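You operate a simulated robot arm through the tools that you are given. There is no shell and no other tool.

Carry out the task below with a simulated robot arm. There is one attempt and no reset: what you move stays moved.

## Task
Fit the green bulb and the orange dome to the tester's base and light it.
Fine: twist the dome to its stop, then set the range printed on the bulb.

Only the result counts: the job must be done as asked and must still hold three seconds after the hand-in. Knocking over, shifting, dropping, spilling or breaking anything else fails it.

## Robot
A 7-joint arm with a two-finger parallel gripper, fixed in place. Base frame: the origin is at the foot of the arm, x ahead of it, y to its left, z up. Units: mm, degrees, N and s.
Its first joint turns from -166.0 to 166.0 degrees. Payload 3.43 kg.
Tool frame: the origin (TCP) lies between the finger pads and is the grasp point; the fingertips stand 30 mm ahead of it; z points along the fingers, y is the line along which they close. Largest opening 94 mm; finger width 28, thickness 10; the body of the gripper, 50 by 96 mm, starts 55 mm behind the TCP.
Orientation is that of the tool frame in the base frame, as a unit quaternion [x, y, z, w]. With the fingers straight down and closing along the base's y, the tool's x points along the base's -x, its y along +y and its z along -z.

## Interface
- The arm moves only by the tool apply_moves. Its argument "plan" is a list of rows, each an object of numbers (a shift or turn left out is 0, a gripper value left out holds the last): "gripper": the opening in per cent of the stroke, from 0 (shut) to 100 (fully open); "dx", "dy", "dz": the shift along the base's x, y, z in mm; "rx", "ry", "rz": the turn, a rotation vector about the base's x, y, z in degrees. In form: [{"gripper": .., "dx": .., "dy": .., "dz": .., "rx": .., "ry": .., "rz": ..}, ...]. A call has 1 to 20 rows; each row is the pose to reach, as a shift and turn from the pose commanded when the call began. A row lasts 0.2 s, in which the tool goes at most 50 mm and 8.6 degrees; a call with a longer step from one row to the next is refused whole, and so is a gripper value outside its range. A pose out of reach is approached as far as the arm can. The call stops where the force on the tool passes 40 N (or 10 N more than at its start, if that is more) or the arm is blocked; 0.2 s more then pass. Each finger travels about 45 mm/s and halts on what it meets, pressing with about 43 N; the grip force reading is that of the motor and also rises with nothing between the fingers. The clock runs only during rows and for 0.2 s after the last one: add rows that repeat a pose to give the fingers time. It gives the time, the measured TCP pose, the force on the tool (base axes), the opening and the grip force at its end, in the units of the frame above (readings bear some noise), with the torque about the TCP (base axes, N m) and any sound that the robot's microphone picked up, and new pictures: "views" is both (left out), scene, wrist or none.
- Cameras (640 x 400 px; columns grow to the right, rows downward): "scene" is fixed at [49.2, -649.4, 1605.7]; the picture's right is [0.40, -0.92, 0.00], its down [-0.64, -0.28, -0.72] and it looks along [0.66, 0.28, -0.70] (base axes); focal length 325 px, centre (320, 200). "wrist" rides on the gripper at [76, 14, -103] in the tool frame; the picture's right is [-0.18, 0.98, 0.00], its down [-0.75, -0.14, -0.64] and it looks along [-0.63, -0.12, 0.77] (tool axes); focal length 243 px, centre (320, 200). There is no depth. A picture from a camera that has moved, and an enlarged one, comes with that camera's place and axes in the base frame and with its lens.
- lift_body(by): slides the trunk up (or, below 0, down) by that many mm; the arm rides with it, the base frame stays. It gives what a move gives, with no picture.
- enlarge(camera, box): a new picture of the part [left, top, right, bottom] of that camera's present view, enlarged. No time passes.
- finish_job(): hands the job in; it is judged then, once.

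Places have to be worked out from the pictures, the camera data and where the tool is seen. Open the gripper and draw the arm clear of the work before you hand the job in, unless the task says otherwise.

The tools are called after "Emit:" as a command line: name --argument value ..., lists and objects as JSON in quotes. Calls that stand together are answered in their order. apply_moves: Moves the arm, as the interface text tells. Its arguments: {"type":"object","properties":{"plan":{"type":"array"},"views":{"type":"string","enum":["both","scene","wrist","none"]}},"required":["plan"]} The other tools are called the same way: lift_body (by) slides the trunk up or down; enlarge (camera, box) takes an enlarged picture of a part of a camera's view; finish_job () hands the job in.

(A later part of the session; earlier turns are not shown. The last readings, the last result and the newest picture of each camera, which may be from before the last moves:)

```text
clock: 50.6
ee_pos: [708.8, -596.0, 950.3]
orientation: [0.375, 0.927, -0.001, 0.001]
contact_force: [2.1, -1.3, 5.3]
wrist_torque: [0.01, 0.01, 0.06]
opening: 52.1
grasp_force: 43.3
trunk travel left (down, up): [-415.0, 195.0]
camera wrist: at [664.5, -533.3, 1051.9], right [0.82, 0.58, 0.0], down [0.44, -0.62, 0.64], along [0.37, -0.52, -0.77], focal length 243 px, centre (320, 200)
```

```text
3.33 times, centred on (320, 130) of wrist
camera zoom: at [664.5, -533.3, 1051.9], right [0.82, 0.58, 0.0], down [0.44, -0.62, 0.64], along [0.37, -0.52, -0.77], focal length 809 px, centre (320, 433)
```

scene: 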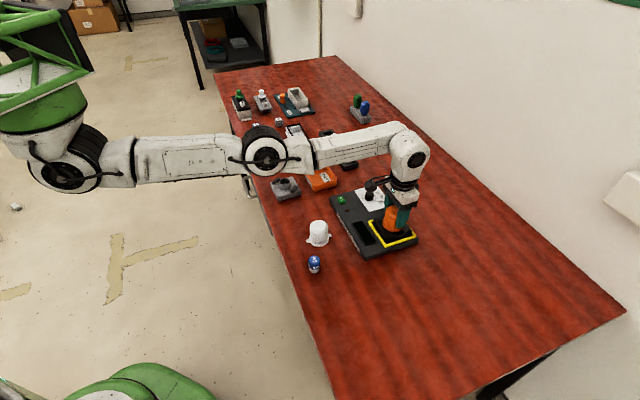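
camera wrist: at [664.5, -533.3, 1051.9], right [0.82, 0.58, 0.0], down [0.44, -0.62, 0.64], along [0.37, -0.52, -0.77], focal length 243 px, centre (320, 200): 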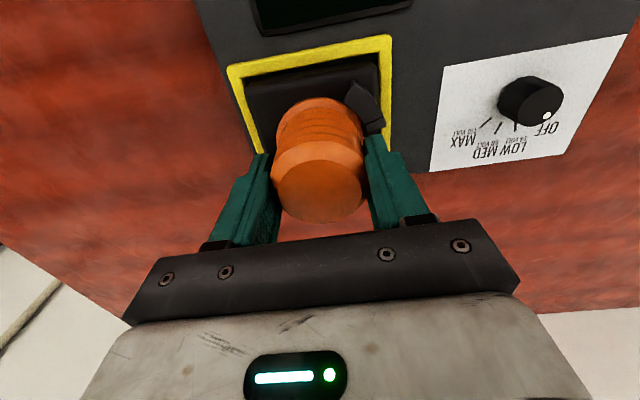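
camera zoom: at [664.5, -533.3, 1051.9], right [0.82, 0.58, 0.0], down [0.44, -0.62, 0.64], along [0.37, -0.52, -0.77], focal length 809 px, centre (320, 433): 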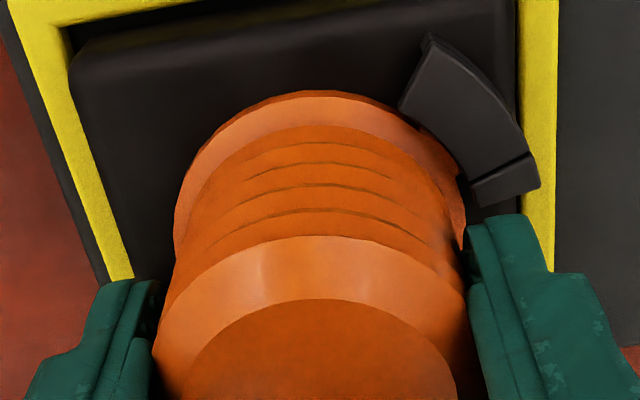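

The tab is now fully under the hook, torque still small (yaw −44°). I proceed −8° and look at the torque for the stop.

Emit:
apply_moves --plan '[{"rz": -2}, {"rz": -4}, {"rz": -6}, {"rz": -8}, {"rz": -8}]' --views "none"

```text
clock: 51.8
ee_pos: [710.1, -595.9, 948.6]
orientation: [0.438, 0.899, 0.0, 0.001]
contact_force: [4.4, -2.5, 6.8]
wrist_torque: [-0.05, -0.09, 1.53]
opening: 52.5
grasp_force: 43.1
trunk travel left (down, up): [-415.0, 195.0]
```

Torque jumped to 1.5 N·m at yaw −52°, just where the stop was predicted. I push another −3° to confirm that it is firm.

Emit:
apply_moves --plan '[{"rz": -1.5}, {"rz": -3}, {"rz": -3}]' --views "both"

Emit:
enlarge --camera "wrist" --box '[230, 70, 410, 190]'

```text
clock: 52.6
ee_pos: [707.9, -594.1, 948.8]
orientation: [0.462, 0.887, 0.001, -0.001]
contact_force: [1.1, 11.7, 8.3]
wrist_torque: [0.36, -0.14, 1.01]
opening: 52.7
grasp_force: 43.2
trunk travel left (down, up): [-415.0, 195.0]
camera wrist: at [677.0, -524.7, 1051.8], right [0.91, 0.41, 0.0], down [0.32, -0.7, 0.64], along [0.26, -0.58, -0.77], focal length 243 px, centre (320, 200)
```

scene: 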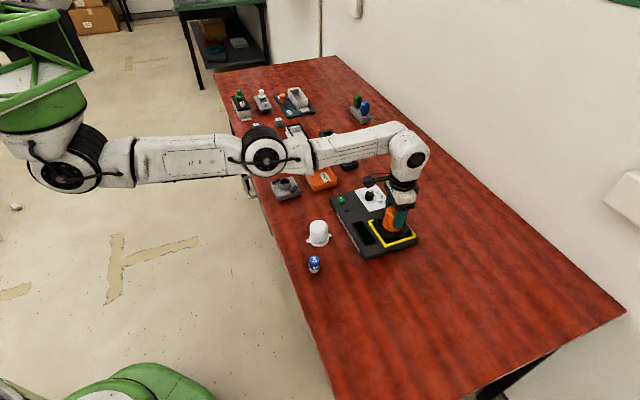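
wrist: 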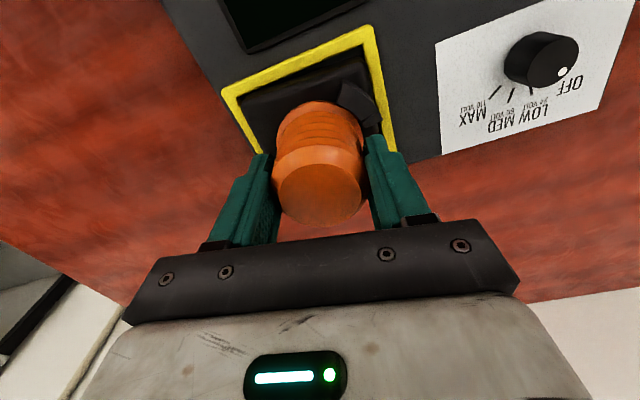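

```text
3.33 times, centred on (320, 130) of wrist
camera zoom: at [677.0, -524.7, 1051.8], right [0.91, 0.41, 0.0], down [0.32, -0.7, 0.64], along [0.26, -0.58, -0.77], focal length 809 px, centre (320, 433)
```

zoom: 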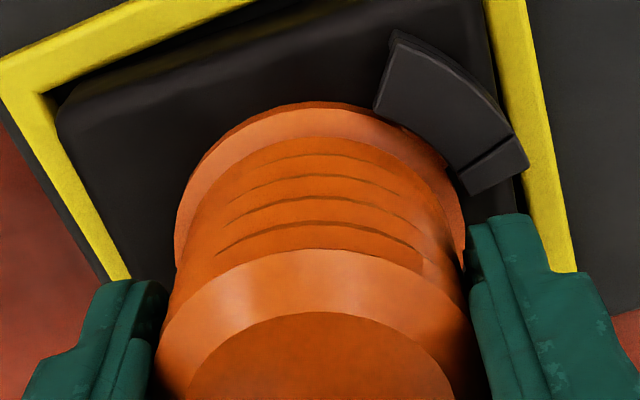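

The extra −3° raised a sideways force and the torque fell, so the fingers slipped around a dome already against its stop. I turn back +3° to relieve the strain and read again before opening.

Emit:
apply_moves --plan '[{"rz": 1.5}, {"rz": 3}, {"rz": 3}]' --views "wrist"

Emit:
enlarge --camera "wrist" --box '[230, 70, 410, 190]'

```text
clock: 53.4
ee_pos: [707.4, -596.6, 949.0]
orientation: [0.439, 0.899, 0.0, -0.001]
contact_force: [-0.2, -2.2, 4.7]
wrist_torque: [0.05, 0.07, -0.03]
opening: 53.2
grasp_force: 43.4
trunk travel left (down, up): [-415.0, 195.0]
camera wrist: at [672.4, -528.6, 1051.6], right [0.89, 0.46, 0.0], down [0.35, -0.68, 0.64], along [0.29, -0.57, -0.77], focal length 243 px, centre (320, 200)
```

wrist: 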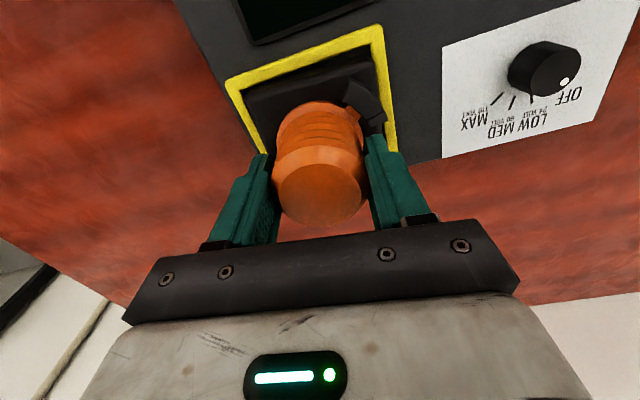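

```text
3.33 times, centred on (320, 130) of wrist
camera zoom: at [672.4, -528.6, 1051.6], right [0.89, 0.46, 0.0], down [0.35, -0.68, 0.64], along [0.29, -0.57, -0.77], focal length 809 px, centre (320, 433)
```

zoom: 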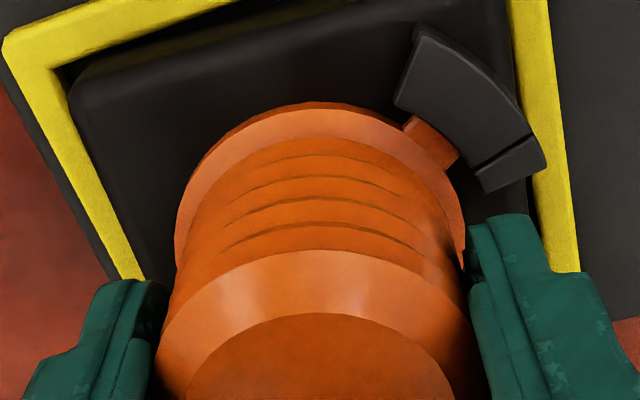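

The strain is gone, and the tab root is now visible under the hook: the dome slid ~2 mm in the fingers and the tab may be a bit short of the post. I open, rise clear, and inspect.

Emit:
apply_moves --plan '[{"gripper": 60}, {"gripper": 68}, {"gripper": 68}, {"dz": 10}, {"dz": 30}, {"dz": 55}, {"dz": 70}, {"dz": 70}]' --views "both"

Emit:
enlarge --camera "wrist" --box '[240, 50, 400, 150]'

Emit:
enlarge --camera "scene" --box '[378, 190, 428, 240]'

```text
clock: 55.2
ee_pos: [709.6, -596.1, 1018.5]
orientation: [0.438, 0.899, 0.0, 0.0]
contact_force: [1.0, -0.3, 0.9]
wrist_torque: [0.03, -0.02, 0.02]
opening: 63.9
grasp_force: 0.1
trunk travel left (down, up): [-415.0, 195.0]
camera wrist: at [674.4, -527.6, 1121.8], right [0.89, 0.46, 0.0], down [0.35, -0.68, 0.64], along [0.29, -0.57, -0.77], focal length 243 px, centre (320, 200)
```

scene: 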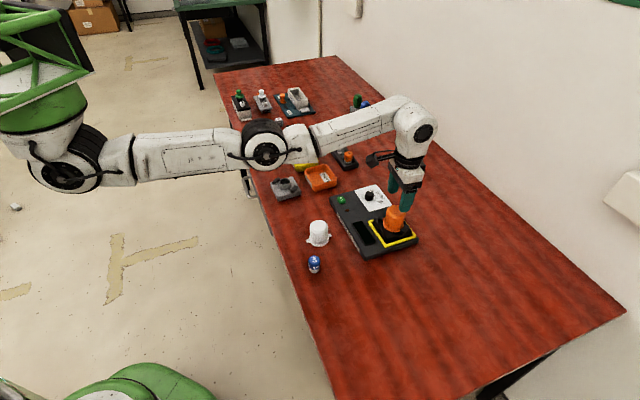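
wrist: 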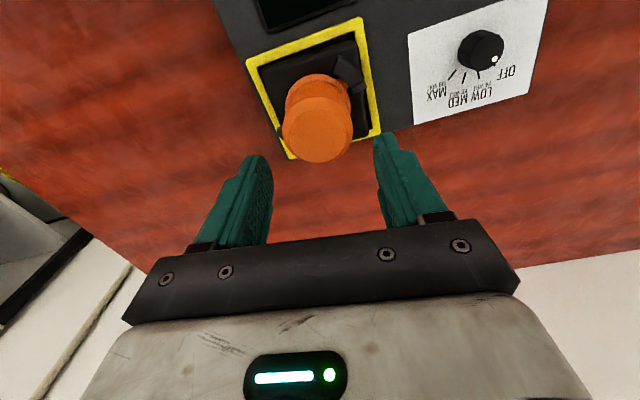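

```text
4.00 times, centred on (320, 100) of wrist
camera zoom: at [674.4, -527.6, 1121.8], right [0.89, 0.46, 0.0], down [0.35, -0.68, 0.64], along [0.29, -0.57, -0.77], focal length 970 px, centre (320, 600)
```

zoom: 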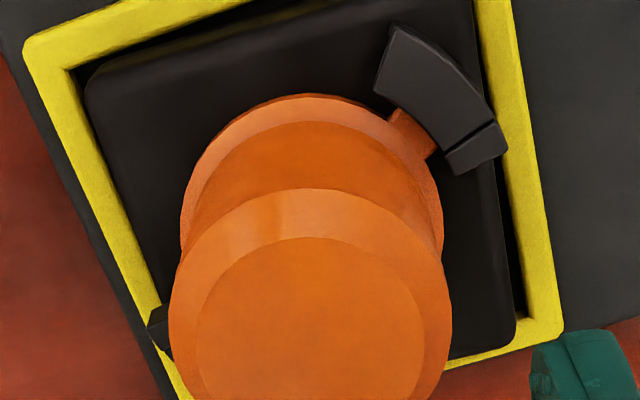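

```text
8.00 times, centred on (403, 215) of scene
camera zoom: at [49.2, -649.4, 1605.7], right [0.4, -0.92, 0.0], down [-0.64, -0.28, -0.72], along [0.66, 0.28, -0.7], focal length 2596 px, centre (-344, 80)
```

zoom: 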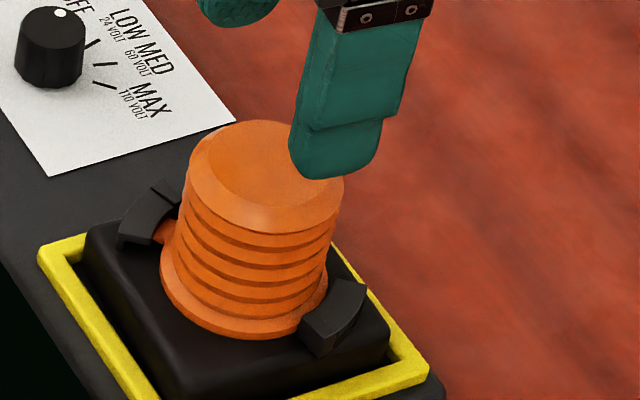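

After release the dome sits under both hooks but about 3 mm off-centre toward −y (seen in the scene view), with its tab a few degrees from the post. I yaw back to 0° so the fingers close along y, which will re-centre it, then finish the twist.

Emit:
apply_moves --plan '[{"rz": 8, "gripper": 76}, {"rz": 16}, {"rz": 24}, {"rz": 32}, {"rz": 40}, {"rz": 48}, {"rz": 52}, {"rz": 52}]' --views "wrist"

Emit:
enlarge --camera "wrist" --box '[240, 50, 400, 150]'

```text
clock: 57.0
ee_pos: [708.2, -594.4, 1018.6]
orientation: [0.0, 1.0, 0.001, -0.001]
contact_force: [-1.0, 0.0, -0.1]
wrist_torque: [-0.03, 0.01, -0.03]
opening: 71.1
grasp_force: 0.1
trunk travel left (down, up): [-415.0, 195.0]
camera wrist: at [633.2, -582.3, 1121.8], right [0.18, 0.98, 0.0], down [0.75, -0.14, 0.64], along [0.63, -0.12, -0.77], focal length 243 px, centre (320, 200)
```

wrist: 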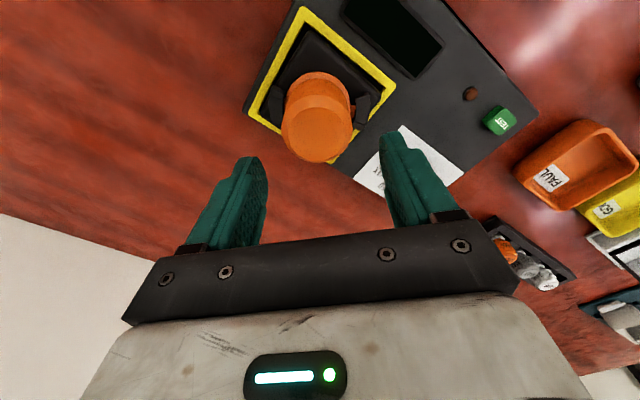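

```text
4.00 times, centred on (320, 100) of wrist
camera zoom: at [633.2, -582.3, 1121.8], right [0.18, 0.98, 0.0], down [0.75, -0.14, 0.64], along [0.63, -0.12, -0.77], focal length 970 px, centre (320, 600)
```

zoom: 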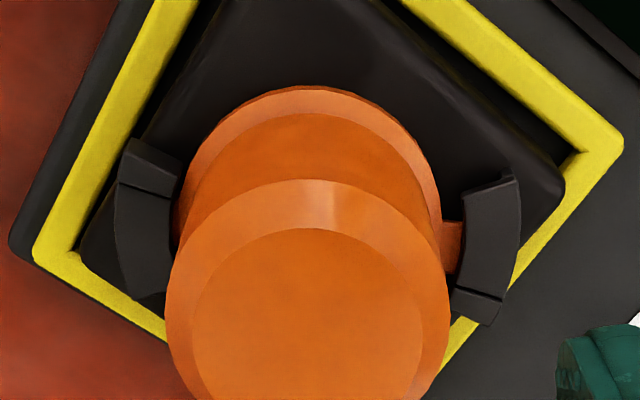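

At yaw 0 the dome is seen ~2.5 mm toward −y of the tool axis and its tab ~3–6° short of the post. I descend, grip along y to centre it, and check.

Emit:
apply_moves --plan '[{"dz": -25}, {"dz": -45}, {"dz": -58}, {"dz": -66}, {"dz": -69}, {"dz": -69}, {"dz": -69, "gripper": 40}, {"dz": -69}, {"dz": -69}, {"dz": -69}]' --views "both"

Emit:
enlarge --camera "wrist" --box '[230, 70, 410, 190]'

Emit:
enlarge --camera "scene" --box '[378, 190, 428, 240]'

```text
clock: 59.2
ee_pos: [710.1, -596.1, 950.3]
orientation: [0.001, 1.0, -0.001, 0.0]
contact_force: [-1.7, -0.4, 0.9]
wrist_torque: [-0.01, 0.0, 0.01]
opening: 52.0
grasp_force: 43.2
trunk travel left (down, up): [-415.0, 195.0]
camera wrist: at [634.3, -582.2, 1052.7], right [0.18, 0.98, 0.0], down [0.75, -0.14, 0.64], along [0.63, -0.12, -0.77], focal length 243 px, centre (320, 200)
```

scene: 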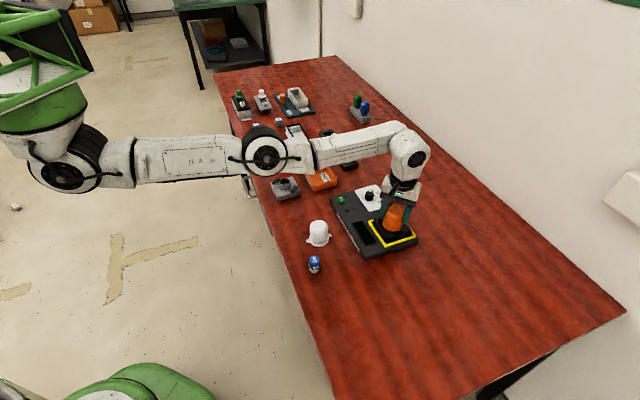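
wrist: 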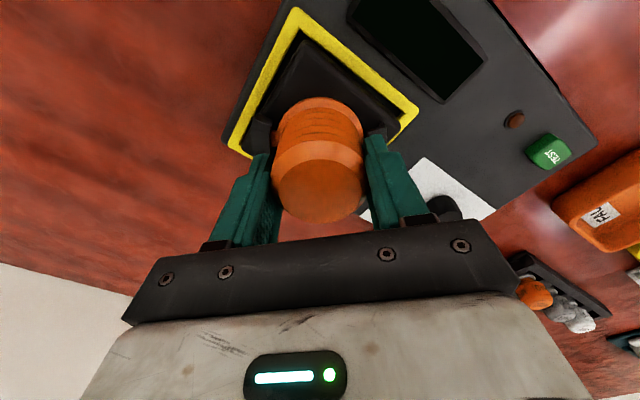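

```text
3.33 times, centred on (320, 130) of wrist
camera zoom: at [634.3, -582.2, 1052.7], right [0.18, 0.98, 0.0], down [0.75, -0.14, 0.64], along [0.63, -0.12, -0.77], focal length 809 px, centre (320, 433)
```

zoom: 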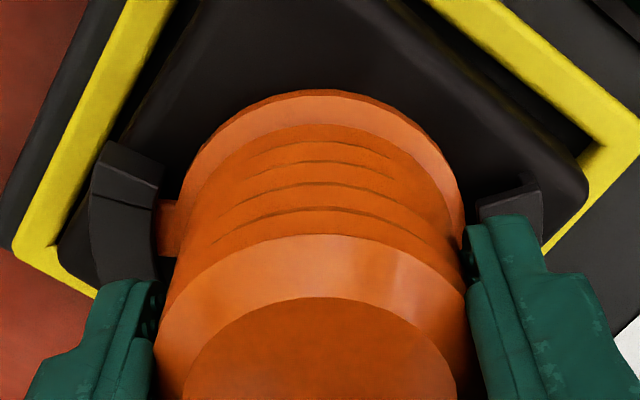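

```text
8.00 times, centred on (403, 215) of scene
camera zoom: at [49.2, -649.4, 1605.7], right [0.4, -0.92, 0.0], down [-0.64, -0.28, -0.72], along [0.66, 0.28, -0.7], focal length 2596 px, centre (-344, 80)
```

zoom: 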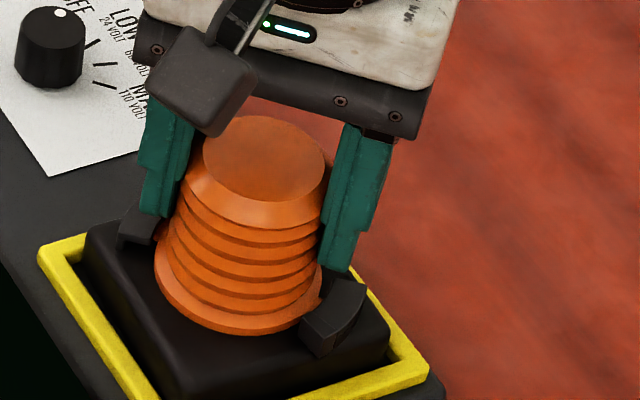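

The dome is now centred between the fingers again and the −y tab shows right next to its post. I twist −4° in small steps and read the torque.

Emit:
apply_moves --plan '[{"dz": -0.5, "rz": -1}, {"dz": -0.5, "rz": -2}, {"dz": -0.5, "rz": -3}, {"dz": -0.5, "rz": -4}, {"dz": -0.5, "rz": -4}]' --views "none"

```text
clock: 60.4
ee_pos: [708.7, -595.1, 950.7]
orientation: [0.035, 0.999, 0.0, 0.001]
contact_force: [-0.8, 2.6, 5.7]
wrist_torque: [0.3, -0.06, 1.13]
opening: 52.6
grasp_force: 43.2
trunk travel left (down, up): [-415.0, 195.0]
```

Torque rose to 1.1 N·m within −4°, so the stop is being met again. I add −2° to see whether it builds further.

Emit:
apply_moves --plan '[{"rz": -1}, {"rz": -2}, {"rz": -2}]' --views "wrist"

Emit:
enlarge --camera "wrist" --box '[230, 70, 410, 190]'

```text
clock: 61.2
ee_pos: [710.6, -595.5, 949.7]
orientation: [0.053, 0.999, 0.0, 0.0]
contact_force: [1.6, 2.9, 6.3]
wrist_torque: [0.12, 0.04, 1.0]
opening: 53.1
grasp_force: 42.7
trunk travel left (down, up): [-415.0, 195.0]
camera wrist: at [635.3, -574.0, 1052.1], right [0.29, 0.96, 0.0], down [0.73, -0.22, 0.64], along [0.62, -0.18, -0.77], focal length 243 px, centre (320, 200)
```

wrist: 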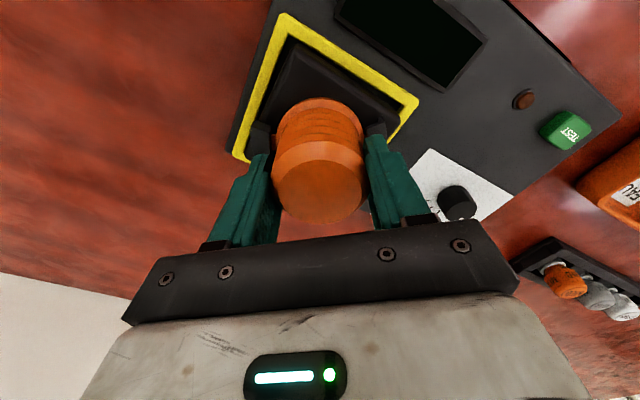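

```text
3.33 times, centred on (320, 130) of wrist
camera zoom: at [635.3, -574.0, 1052.1], right [0.29, 0.96, 0.0], down [0.73, -0.22, 0.64], along [0.62, -0.18, -0.77], focal length 809 px, centre (320, 433)
```

zoom: 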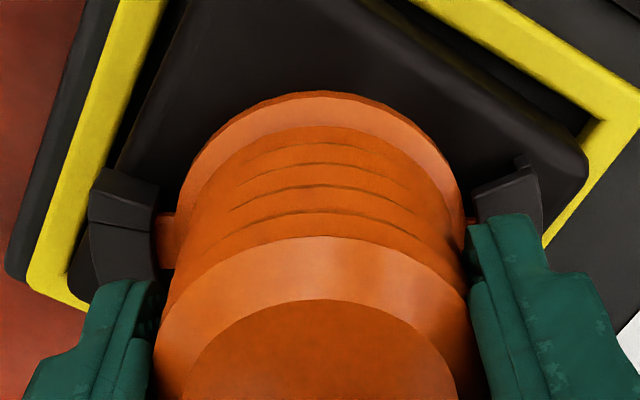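

The torque stays at ~1 N·m with the pads slipping: the dome is against its stop, with the −y tab right at its post. I open the fingers without turning back and rise clear to inspect.

Emit:
apply_moves --plan '[{"dz": 0.5, "gripper": 60}, {"dz": 0.5, "gripper": 70}, {"dz": 0.5, "gripper": 74}, {"dz": 0.5}, {"dz": 15}, {"dz": 35}, {"dz": 60}, {"dz": 70}, {"dz": 70}]' --views "both"

Emit:
enlarge --camera "wrist" --box '[240, 50, 400, 150]'

Emit:
enlarge --camera "scene" --box '[378, 190, 428, 240]'

```text
clock: 63.2
ee_pos: [707.9, -596.1, 1018.6]
orientation: [0.053, 0.999, 0.0, 0.0]
contact_force: [0.1, 0.1, 0.0]
wrist_torque: [0.03, 0.01, -0.02]
opening: 69.3
grasp_force: 0.0
trunk travel left (down, up): [-415.0, 195.0]
camera wrist: at [634.6, -574.2, 1121.7], right [0.29, 0.96, 0.0], down [0.73, -0.22, 0.64], along [0.61, -0.18, -0.77], focal length 243 px, centre (320, 200)
```

scene: 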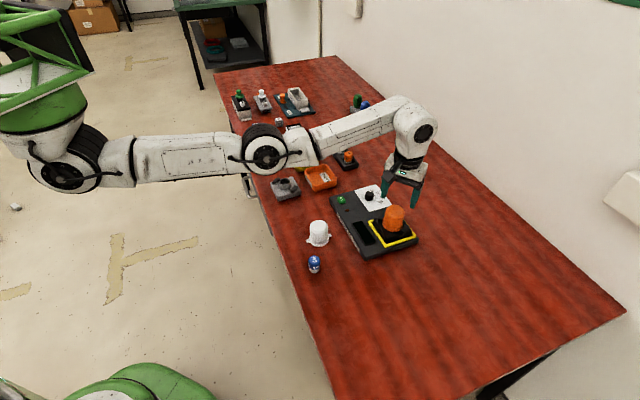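
wrist: 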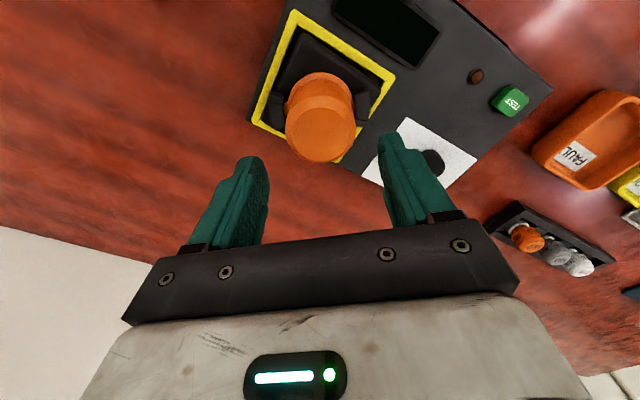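

```text
4.00 times, centred on (320, 100) of wrist
camera zoom: at [634.6, -574.2, 1121.7], right [0.29, 0.96, 0.0], down [0.73, -0.22, 0.64], along [0.61, -0.18, -0.77], focal length 970 px, centre (320, 600)
```

zoom: 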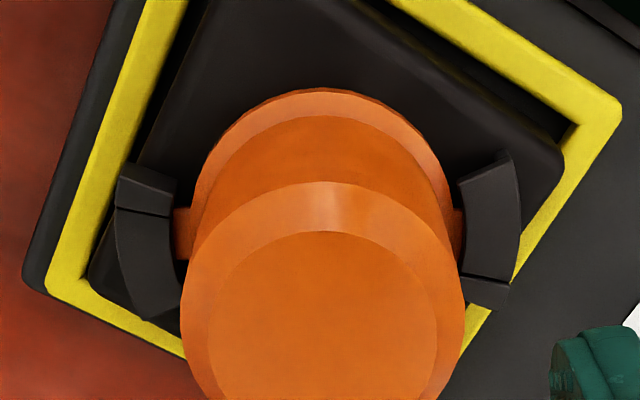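

```text
8.00 times, centred on (403, 215) of scene
camera zoom: at [49.2, -649.4, 1605.7], right [0.4, -0.92, 0.0], down [-0.64, -0.28, -0.72], along [0.66, 0.28, -0.7], focal length 2596 px, centre (-344, 80)
```

zoom: 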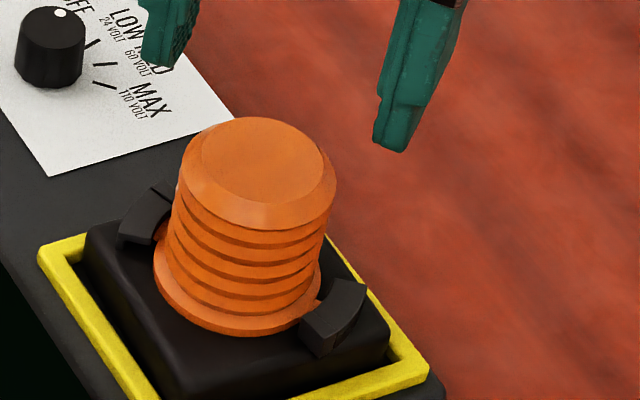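

The dome sits centred, both tabs under the hooks, with the −y tab against its post. Now to the dial: I move above it (≈(805,-497)) at yaw 0 for a close look.

Emit:
apply_moves --plan '[{"dx": 25, "dy": 25, "dz": 0, "rz": 6}, {"dx": 50, "dy": 50, "dz": -4, "rz": 6}, {"dx": 75, "dy": 75, "dz": -8, "rz": 6}, {"dx": 97, "dy": 99, "dz": -13, "rz": 6}, {"dx": 97, "dy": 99, "dz": -13, "rz": 6}, {"dx": 97, "dy": 99, "dz": -13, "rz": 6}]' --views "both"

Emit:
enlarge --camera "wrist" --box '[240, 60, 400, 160]'

```text
clock: 64.6
ee_pos: [806.6, -497.2, 1006.6]
orientation: [0.0, 1.0, 0.0, 0.0]
contact_force: [0.0, 0.0, 0.0]
wrist_torque: [0.01, 0.0, -0.02]
opening: 69.4
grasp_force: 0.0
trunk travel left (down, up): [-415.0, 195.0]
camera wrist: at [731.3, -483.9, 1109.2], right [0.18, 0.98, 0.0], down [0.75, -0.14, 0.64], along [0.63, -0.12, -0.77], focal length 243 px, centre (320, 200)
```

scene: 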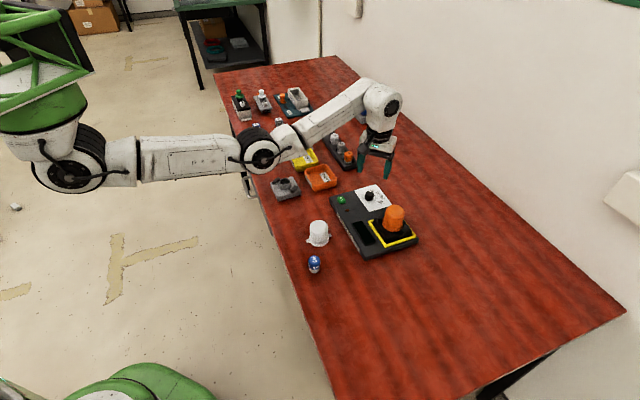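
wrist: 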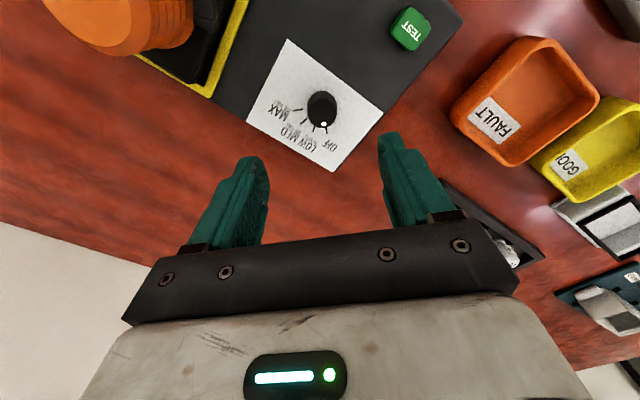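

```text
4.00 times, centred on (320, 110) of wrist
camera zoom: at [731.3, -483.9, 1109.2], right [0.18, 0.98, 0.0], down [0.75, -0.14, 0.64], along [0.63, -0.12, -0.77], focal length 970 px, centre (320, 560)
```

zoom: 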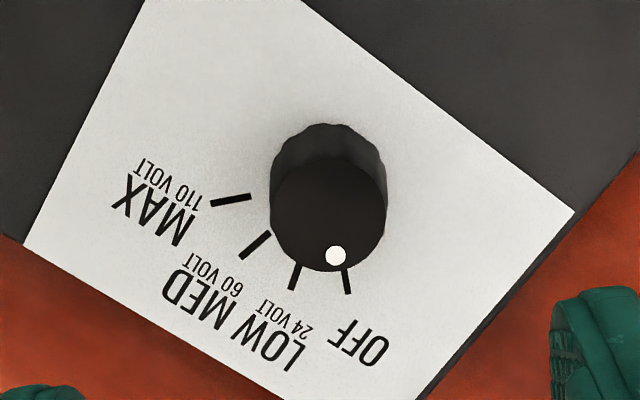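

The knob's dot is at OFF, which points along +x; ticks are 30° apart clockwise, so MAX points along −y (−90° turn). The knob's top is at z≈899, about (+0.3,+1.6) from the tool axis. I yaw to +45° to begin the 90° turn with margin and check the centring again from there.

Emit:
apply_moves --plan '[{"dx": 0.3, "dy": 1.6, "rz": 8, "gripper": 50}, {"dx": 0.3, "dy": 1.6, "rz": 16}, {"dx": 0.3, "dy": 1.6, "rz": 24, "dz": -6}, {"dx": 0.3, "dy": 1.6, "rz": 32, "dz": -12}, {"dx": 0.3, "dy": 1.6, "rz": 40, "dz": -18}, {"dx": 0.3, "dy": 1.6, "rz": 45, "dz": -24}, {"dx": 0.3, "dy": 1.6, "rz": 45, "dz": -24}, {"dx": 0.3, "dy": 1.6, "rz": 45, "dz": -24}]' --views "wrist"

Emit:
enlarge --camera "wrist" --box '[240, 60, 400, 160]'

```text
clock: 66.4
ee_pos: [806.3, -495.5, 982.5]
orientation: [-0.383, 0.924, -0.001, 0.0]
contact_force: [-0.6, -0.4, 0.4]
wrist_torque: [0.0, 0.0, 0.0]
opening: 47.1
grasp_force: 0.0
trunk travel left (down, up): [-415.0, 195.0]
camera wrist: at [743.1, -540.2, 1085.4], right [-0.56, 0.83, 0.0], down [0.63, 0.43, 0.64], along [0.53, 0.36, -0.77], focal length 243 px, centre (320, 200)
```

wrist: 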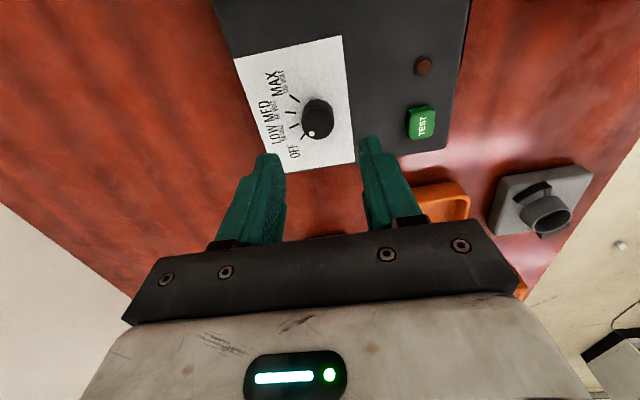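

```text
4.00 times, centred on (320, 110) of wrist
camera zoom: at [743.1, -540.2, 1085.4], right [-0.56, 0.83, 0.0], down [0.63, 0.43, 0.64], along [0.53, 0.36, -0.77], focal length 970 px, centre (320, 560)
```

zoom: 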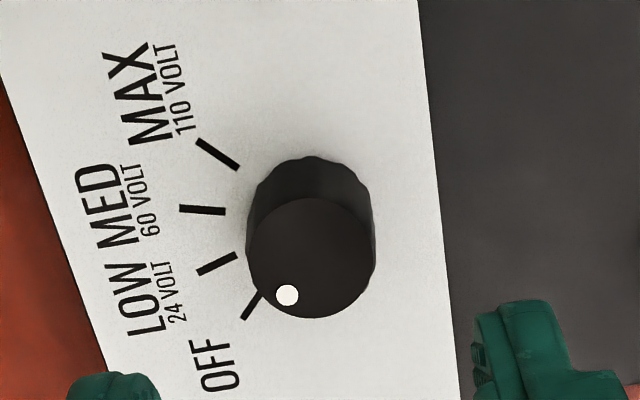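

From yaw +45° the knob appears ~2 mm off along that camera's sideways axis, so its exact centre is still ambiguous by ~2 mm. I yaw to −45° for a third bearing, which also tests the wrist range needed for the turn.

Emit:
apply_moves --plan '[{"rz": -8}, {"rz": -16}, {"rz": -24}, {"rz": -32}, {"rz": -40}, {"rz": -48}, {"rz": -56}, {"rz": -64}, {"rz": -72}, {"rz": -80}, {"rz": -88}, {"rz": -95}, {"rz": -95}, {"rz": -95}]' --views "wrist"

Emit:
enlarge --camera "wrist" --box '[240, 60, 400, 160]'

```text
clock: 69.4
ee_pos: [807.3, -495.2, 982.6]
orientation: [0.423, 0.906, 0.0, 0.0]
contact_force: [0.2, 0.2, 0.0]
wrist_torque: [0.01, 0.0, 0.0]
opening: 46.9
grasp_force: 0.1
trunk travel left (down, up): [-415.0, 195.0]
camera wrist: at [768.8, -428.5, 1085.2], right [0.87, 0.49, 0.0], down [0.38, -0.67, 0.64], along [0.31, -0.56, -0.77], focal length 243 px, centre (320, 200)
```

wrist: 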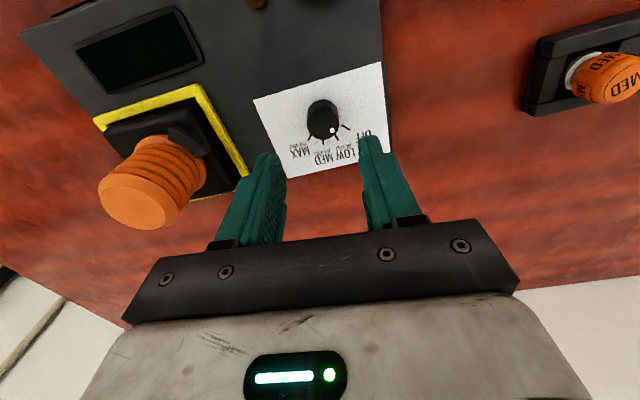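

```text
4.00 times, centred on (320, 110) of wrist
camera zoom: at [768.8, -428.5, 1085.2], right [0.87, 0.49, 0.0], down [0.38, -0.67, 0.64], along [0.31, -0.56, -0.77], focal length 970 px, centre (320, 560)
```

zoom: 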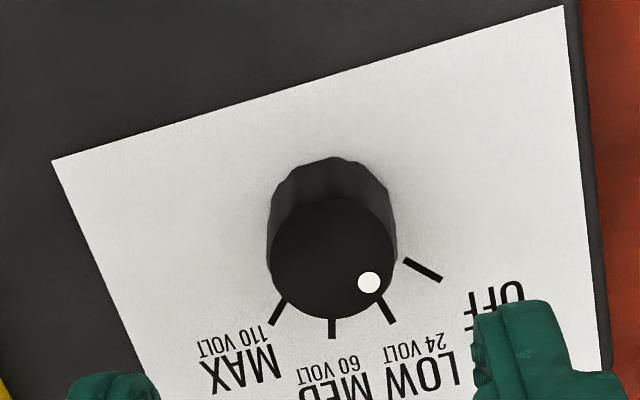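

Three bearings agree: the knob's centre is (+3.1,−0.5) from the tool, its top at z≈893, panel ≈869. Both yaw ends are reachable, so I go back to yaw +45°, shift onto the knob, and descend to TCP z≈906.

Emit:
apply_moves --plan '[{"dx": 1, "dy": -0.2, "rz": 8}, {"dx": 2, "dy": -0.4, "rz": 16}, {"dx": 3.1, "dy": -0.5, "rz": 24}, {"dx": 3.1, "dy": -0.5, "rz": 32}, {"dx": 3.1, "dy": -0.5, "rz": 40}, {"dx": 3.1, "dy": -0.5, "rz": 48}, {"dx": 3.1, "dy": -0.5, "rz": 56}, {"dx": 3.1, "dy": -0.5, "rz": 64}, {"dx": 3.1, "dy": -0.5, "rz": 72}, {"dx": 3.1, "dy": -0.5, "rz": 80}, {"dx": 3.1, "dy": -0.5, "rz": 88}, {"dx": 3.1, "dy": -0.5, "rz": 95}, {"dx": 3.1, "dy": -0.5, "rz": 95, "dz": -20}, {"dx": 3.1, "dy": -0.5, "rz": 95, "dz": -40}, {"dx": 3.1, "dy": -0.5, "rz": 95, "dz": -55}, {"dx": 3.1, "dy": -0.5, "rz": 95, "dz": -62}, {"dx": 3.1, "dy": -0.5, "rz": 95, "dz": -62}]' --views "both"

Emit:
enlarge --camera "wrist" --box '[220, 90, 420, 215]'

Emit:
enlarge --camera "scene" --box '[340, 170, 400, 220]'

```text
clock: 73.0
ee_pos: [809.8, -494.0, 919.8]
orientation: [-0.383, 0.924, 0.0, 0.0]
contact_force: [0.3, -0.1, 0.5]
wrist_torque: [-0.02, -0.03, -0.01]
opening: 46.9
grasp_force: 0.0
trunk travel left (down, up): [-415.0, 195.0]
camera wrist: at [744.9, -539.4, 1022.8], right [-0.56, 0.83, 0.0], down [0.63, 0.43, 0.64], along [0.53, 0.36, -0.77], focal length 243 px, centre (320, 200)
```

scene: 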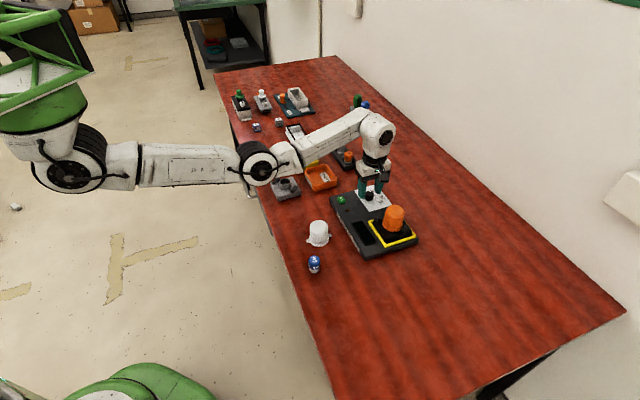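
wrist: 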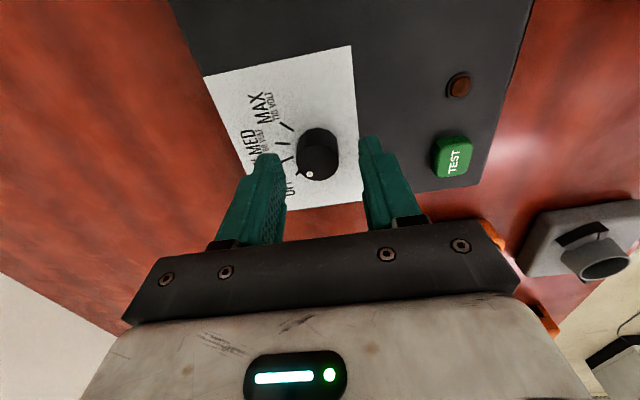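

```text
3.20 times, centred on (320, 152) of wrist
camera zoom: at [744.9, -539.4, 1022.8], right [-0.56, 0.83, 0.0], down [0.63, 0.43, 0.64], along [0.53, 0.36, -0.77], focal length 776 px, centre (320, 352)
```

zoom: 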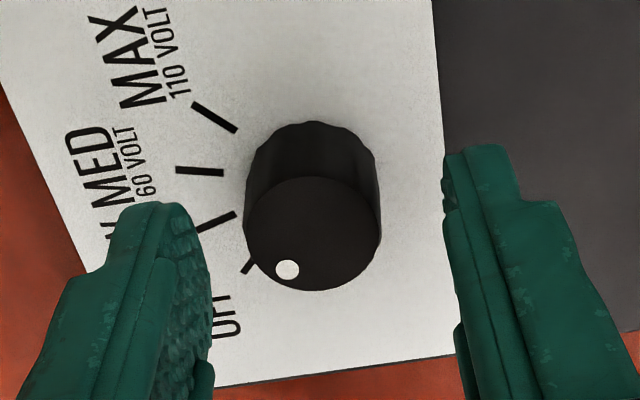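

```text
8.00 times, centred on (370, 195) of scene
camera zoom: at [49.2, -649.4, 1605.7], right [0.4, -0.92, 0.0], down [-0.64, -0.28, -0.72], along [0.66, 0.28, -0.7], focal length 2596 px, centre (-80, 240)
```

zoom: 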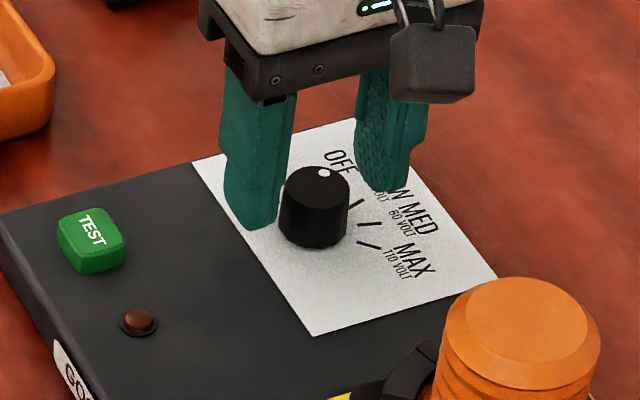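

The knob lies 1.3 mm off along the closing line; I correct by (+0.7,−1.1), descend 14 mm and close on it.

Emit:
apply_moves --plan '[{"dx": 0.7, "dy": -1.1, "dz": -4}, {"dx": 0.7, "dy": -1.1, "dz": -8}, {"dx": 0.7, "dy": -1.1, "dz": -12}, {"dx": 0.7, "dy": -1.1, "dz": -14}, {"dx": 0.7, "dy": -1.1, "dz": -14}, {"dx": 0.7, "dy": -1.1, "dz": -14, "gripper": 30}, {"dx": 0.7, "dy": -1.1, "dz": -14, "gripper": 15}, {"dx": 0.7, "dy": -1.1, "dz": -14, "gripper": 15}, {"dx": 0.7, "dy": -1.1, "dz": -14, "gripper": 15}, {"dx": 0.7, "dy": -1.1, "dz": -14, "gripper": 15}]' --views "both"

Emit:
enlarge --camera "wrist" --box '[220, 90, 420, 215]'

Emit:
enlarge --camera "scene" --box '[340, 170, 400, 220]'

```text
clock: 75.2
ee_pos: [810.7, -494.9, 907.1]
orientation: [-0.383, 0.924, 0.001, 0.0]
contact_force: [-10.9, 10.3, 2.8]
wrist_torque: [0.23, 0.44, 0.04]
opening: 26.3
grasp_force: 45.5
trunk travel left (down, up): [-415.0, 195.0]
camera wrist: at [746.2, -540.5, 1008.7], right [-0.56, 0.83, 0.0], down [0.63, 0.43, 0.64], along [0.53, 0.36, -0.77], focal length 243 px, centre (320, 200)
```

scene: 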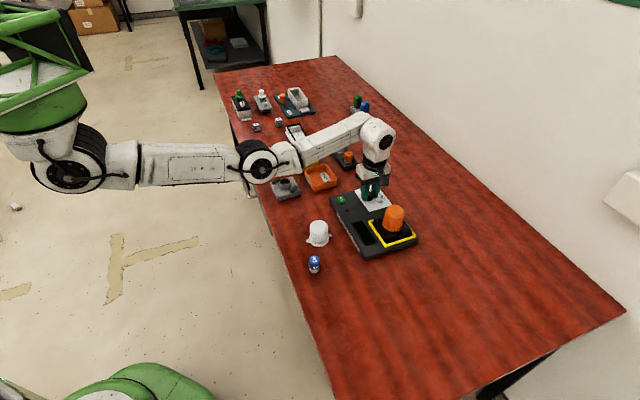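
wrist: 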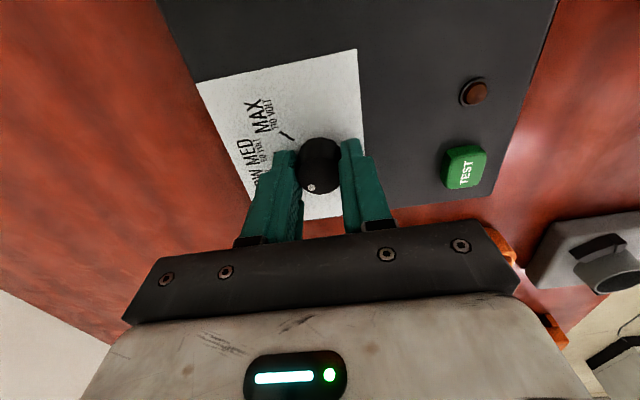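

```text
3.20 times, centred on (320, 152) of wrist
camera zoom: at [746.2, -540.5, 1008.7], right [-0.56, 0.83, 0.0], down [0.63, 0.43, 0.64], along [0.53, 0.36, -0.77], focal length 776 px, centre (320, 352)
```

zoom: 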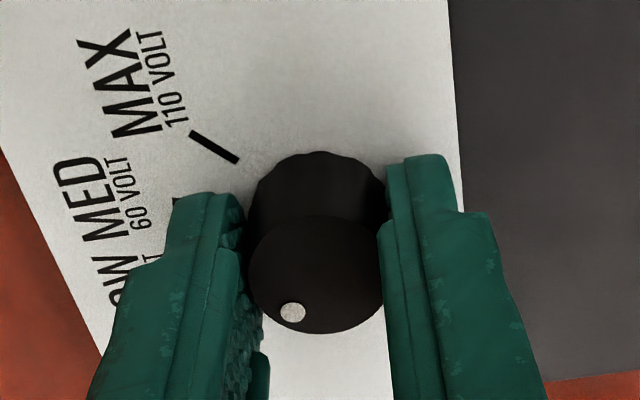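

```text
8.00 times, centred on (370, 195) of scene
camera zoom: at [49.2, -649.4, 1605.7], right [0.4, -0.92, 0.0], down [-0.64, -0.28, -0.72], along [0.66, 0.28, -0.7], focal length 2596 px, centre (-80, 240)
```

zoom: 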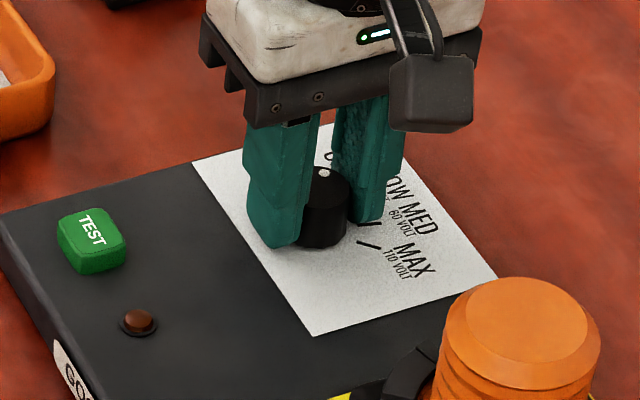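

The knob is gripped (26.3 mm) but there is a 15 N sideways load along the closing line, so the tool is ~2 mm off centre. I shift (−0.7,+2.0) to relieve it before turning.

Emit:
apply_moves --plan '[{"dx": -0.3, "dy": 1}, {"dx": -0.7, "dy": 2}, {"dx": -0.7, "dy": 2}]' --views "none"

```text
clock: 76.0
ee_pos: [809.4, -495.8, 905.9]
orientation: [-0.381, 0.924, 0.0, 0.0]
contact_force: [3.0, -7.6, -9.5]
wrist_torque: [-0.49, -0.17, 0.01]
opening: 26.6
grasp_force: 45.0
trunk travel left (down, up): [-415.0, 195.0]
```

The load reversed slightly (overshoot of ~0.6 mm) and there is a −9.5 N vertical load; I fine-adjust by (+0.4,−0.4,−0.8) and read again.

Emit:
apply_moves --plan '[{"dx": 0.4, "dy": -0.4, "dz": -0.8}, {"dx": 0.4, "dy": -0.4, "dz": -0.8}]' --views "none"

```text
clock: 76.6
ee_pos: [809.4, -495.9, 905.6]
orientation: [-0.381, 0.924, -0.001, 0.0]
contact_force: [1.5, -7.7, -3.6]
wrist_torque: [0.04, -0.21, -0.01]
opening: 26.6
grasp_force: 45.1
trunk travel left (down, up): [-415.0, 195.0]
```

Loads are small now. I start turning the knob clockwise: −45° in small steps, then check the dot.

Emit:
apply_moves --plan '[{"dy": -0.5}, {"dy": -0.5, "rz": -4.5}, {"dy": -0.5, "rz": -9}, {"dy": -0.5, "rz": -13.5}, {"dy": -0.5, "rz": -18}, {"dy": -0.5, "rz": -22.5}, {"dy": -0.5, "rz": -27}, {"dy": -0.5, "rz": -31.5}, {"dy": -0.5, "rz": -36}, {"dy": -0.5, "rz": -40.5}, {"dy": -0.5, "rz": -45}, {"dy": -0.5, "rz": -45}]' --views "both"

Emit:
enlarge --camera "wrist" --box '[220, 90, 420, 215]'

Emit:
enlarge --camera "scene" --box '[340, 170, 400, 220]'

```text
clock: 79.2
ee_pos: [809.9, -496.3, 906.1]
orientation: [0.001, 1.0, 0.0, 0.0]
contact_force: [0.9, -3.4, 6.8]
wrist_torque: [-0.18, 0.58, -0.03]
opening: 26.8
grasp_force: 45.4
trunk travel left (down, up): [-415.0, 195.0]
camera wrist: at [733.8, -482.3, 1008.7], right [0.19, 0.98, 0.0], down [0.75, -0.14, 0.64], along [0.63, -0.12, -0.77], focal length 243 px, centre (320, 200)
```

scene: 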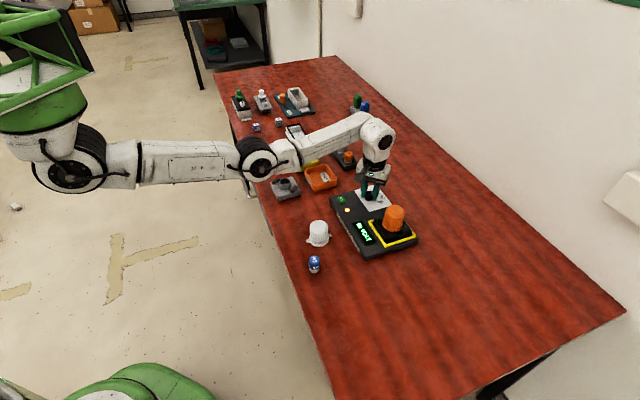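
wrist: 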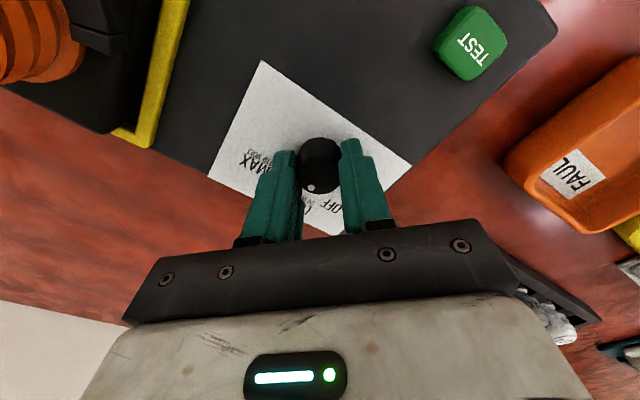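

```text
3.20 times, centred on (320, 152) of wrist
camera zoom: at [733.8, -482.3, 1008.7], right [0.19, 0.98, 0.0], down [0.75, -0.14, 0.64], along [0.63, -0.12, -0.77], focal length 776 px, centre (320, 352)
```

zoom: 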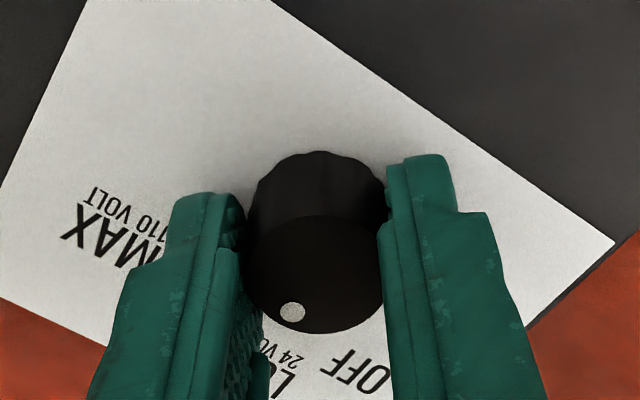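

```text
8.00 times, centred on (370, 195) of scene
camera zoom: at [49.2, -649.4, 1605.7], right [0.4, -0.92, 0.0], down [-0.64, -0.28, -0.72], along [0.66, 0.28, -0.7], focal length 2596 px, centre (-80, 240)
```

zoom: 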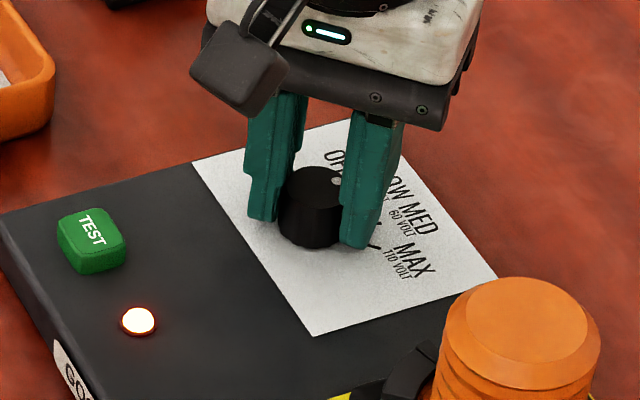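

The indicator lamp is on and the display now shows text, so the tester is powered. I read the display.

Emit:
enlarge --camera "scene" --box '[340, 205, 420, 255]'

Emit:
enlarge --camera "scene" --box '[348, 215, 378, 250]'

```text
8.00 times, centred on (380, 230) of scene
camera zoom: at [49.2, -649.4, 1605.7], right [0.4, -0.92, 0.0], down [-0.64, -0.28, -0.72], along [0.66, 0.28, -0.7], focal length 2596 px, centre (-160, -40)
```

zoom: 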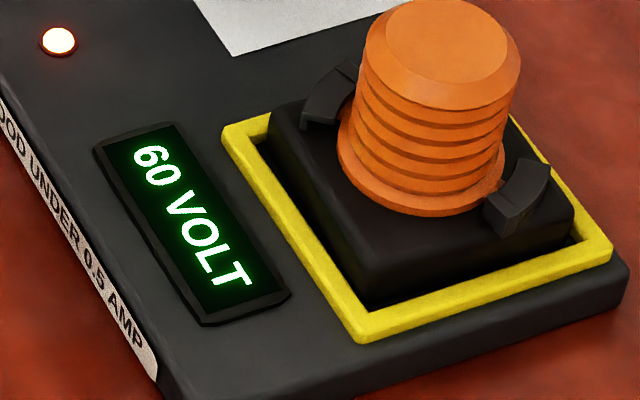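

```text
11.43 times, centred on (363, 232) of scene
camera zoom: at [49.2, -649.4, 1605.7], right [0.4, -0.92, 0.0], down [-0.64, -0.28, -0.72], along [0.66, 0.28, -0.7], focal length 3709 px, centre (-171, -171)
```

zoom: 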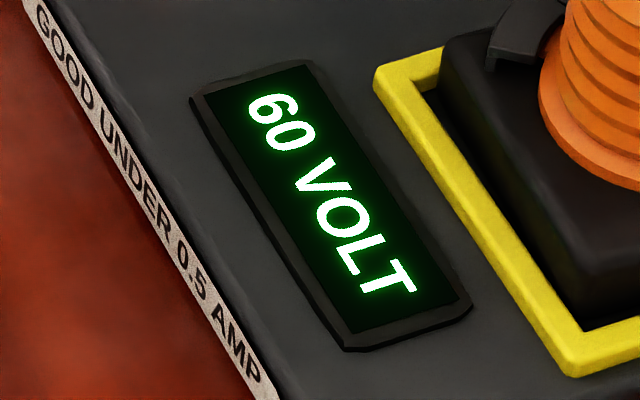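

The display shows "60 VOLT" (MED), so the turn works. I continue −45° more to reach MAX (110 VOLT).

Emit:
apply_moves --plan '[{"rz": -4.5, "dz": 0.5}, {"rz": -9, "dz": 0.5}, {"rz": -13.5, "dz": 0.5}, {"rz": -18, "dz": 0.5}, {"rz": -22.5, "dz": 0.5}, {"rz": -27, "dz": 0.5}, {"rz": -31.5, "dz": 0.5}, {"rz": -36, "dz": 0.5}, {"rz": -40.5, "dz": 0.5}, {"rz": -45, "dz": 0.5}, {"rz": -45, "dz": 0.5}]' --views "both"

Emit:
enlarge --camera "wrist" --box '[220, 90, 420, 215]'

Emit:
enlarge --camera "scene" --box '[340, 170, 420, 250]'

```text
clock: 81.6
ee_pos: [809.8, -495.6, 905.8]
orientation: [0.383, 0.924, 0.001, -0.001]
contact_force: [-1.5, -7.3, -3.4]
wrist_torque: [-0.07, 0.29, 0.08]
opening: 26.3
grasp_force: 44.9
trunk travel left (down, up): [-415.0, 195.0]
camera wrist: at [766.5, -432.9, 1008.8], right [0.83, 0.56, 0.0], down [0.43, -0.63, 0.64], along [0.36, -0.53, -0.77], focal length 243 px, centre (320, 200)
```

scene: 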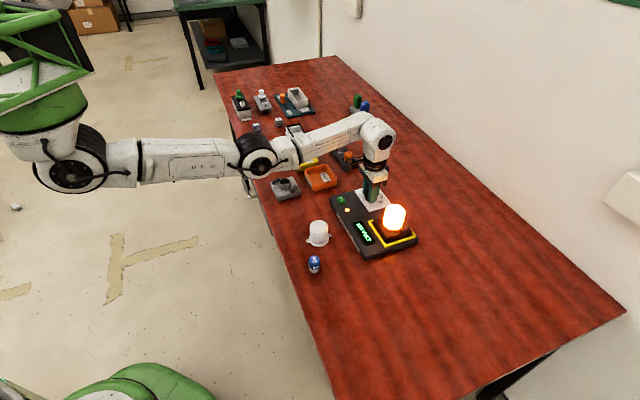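
wrist: 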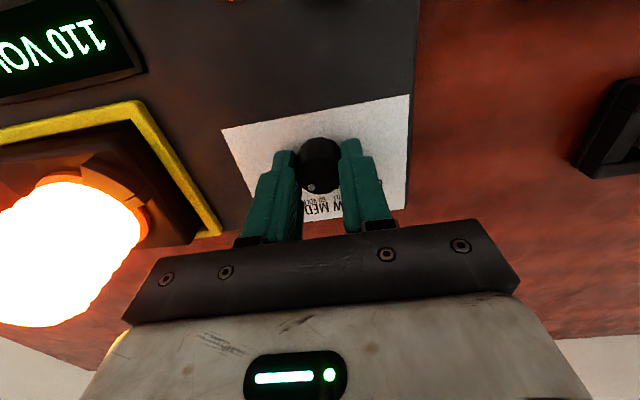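

```text
3.20 times, centred on (320, 152) of wrist
camera zoom: at [766.5, -432.9, 1008.8], right [0.83, 0.56, 0.0], down [0.43, -0.63, 0.64], along [0.36, -0.53, -0.77], focal length 776 px, centre (320, 352)
```

zoom: 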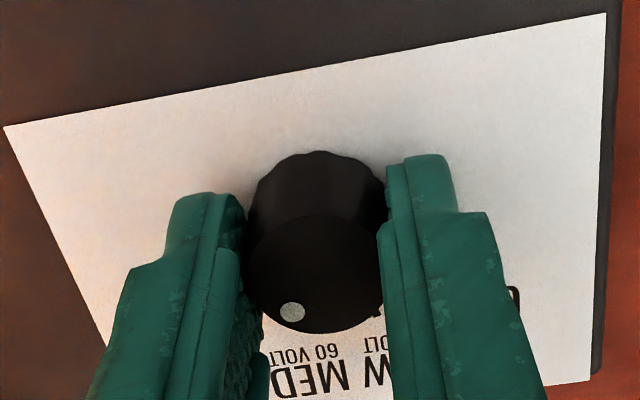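

```text
5.00 times, centred on (380, 210) of scene
camera zoom: at [49.2, -649.4, 1605.7], right [0.4, -0.92, 0.0], down [-0.64, -0.28, -0.72], along [0.66, 0.28, -0.7], focal length 1623 px, centre (20, 150)
```

zoom: 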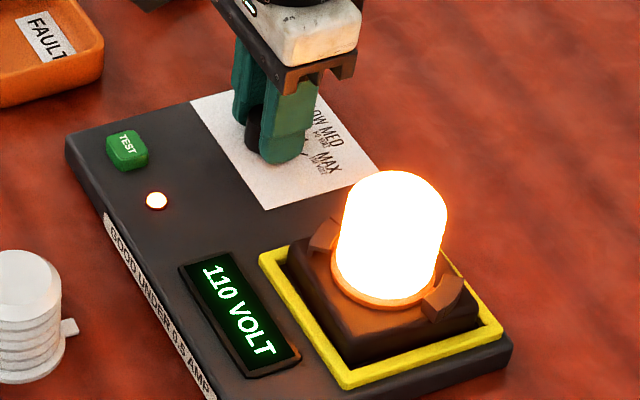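

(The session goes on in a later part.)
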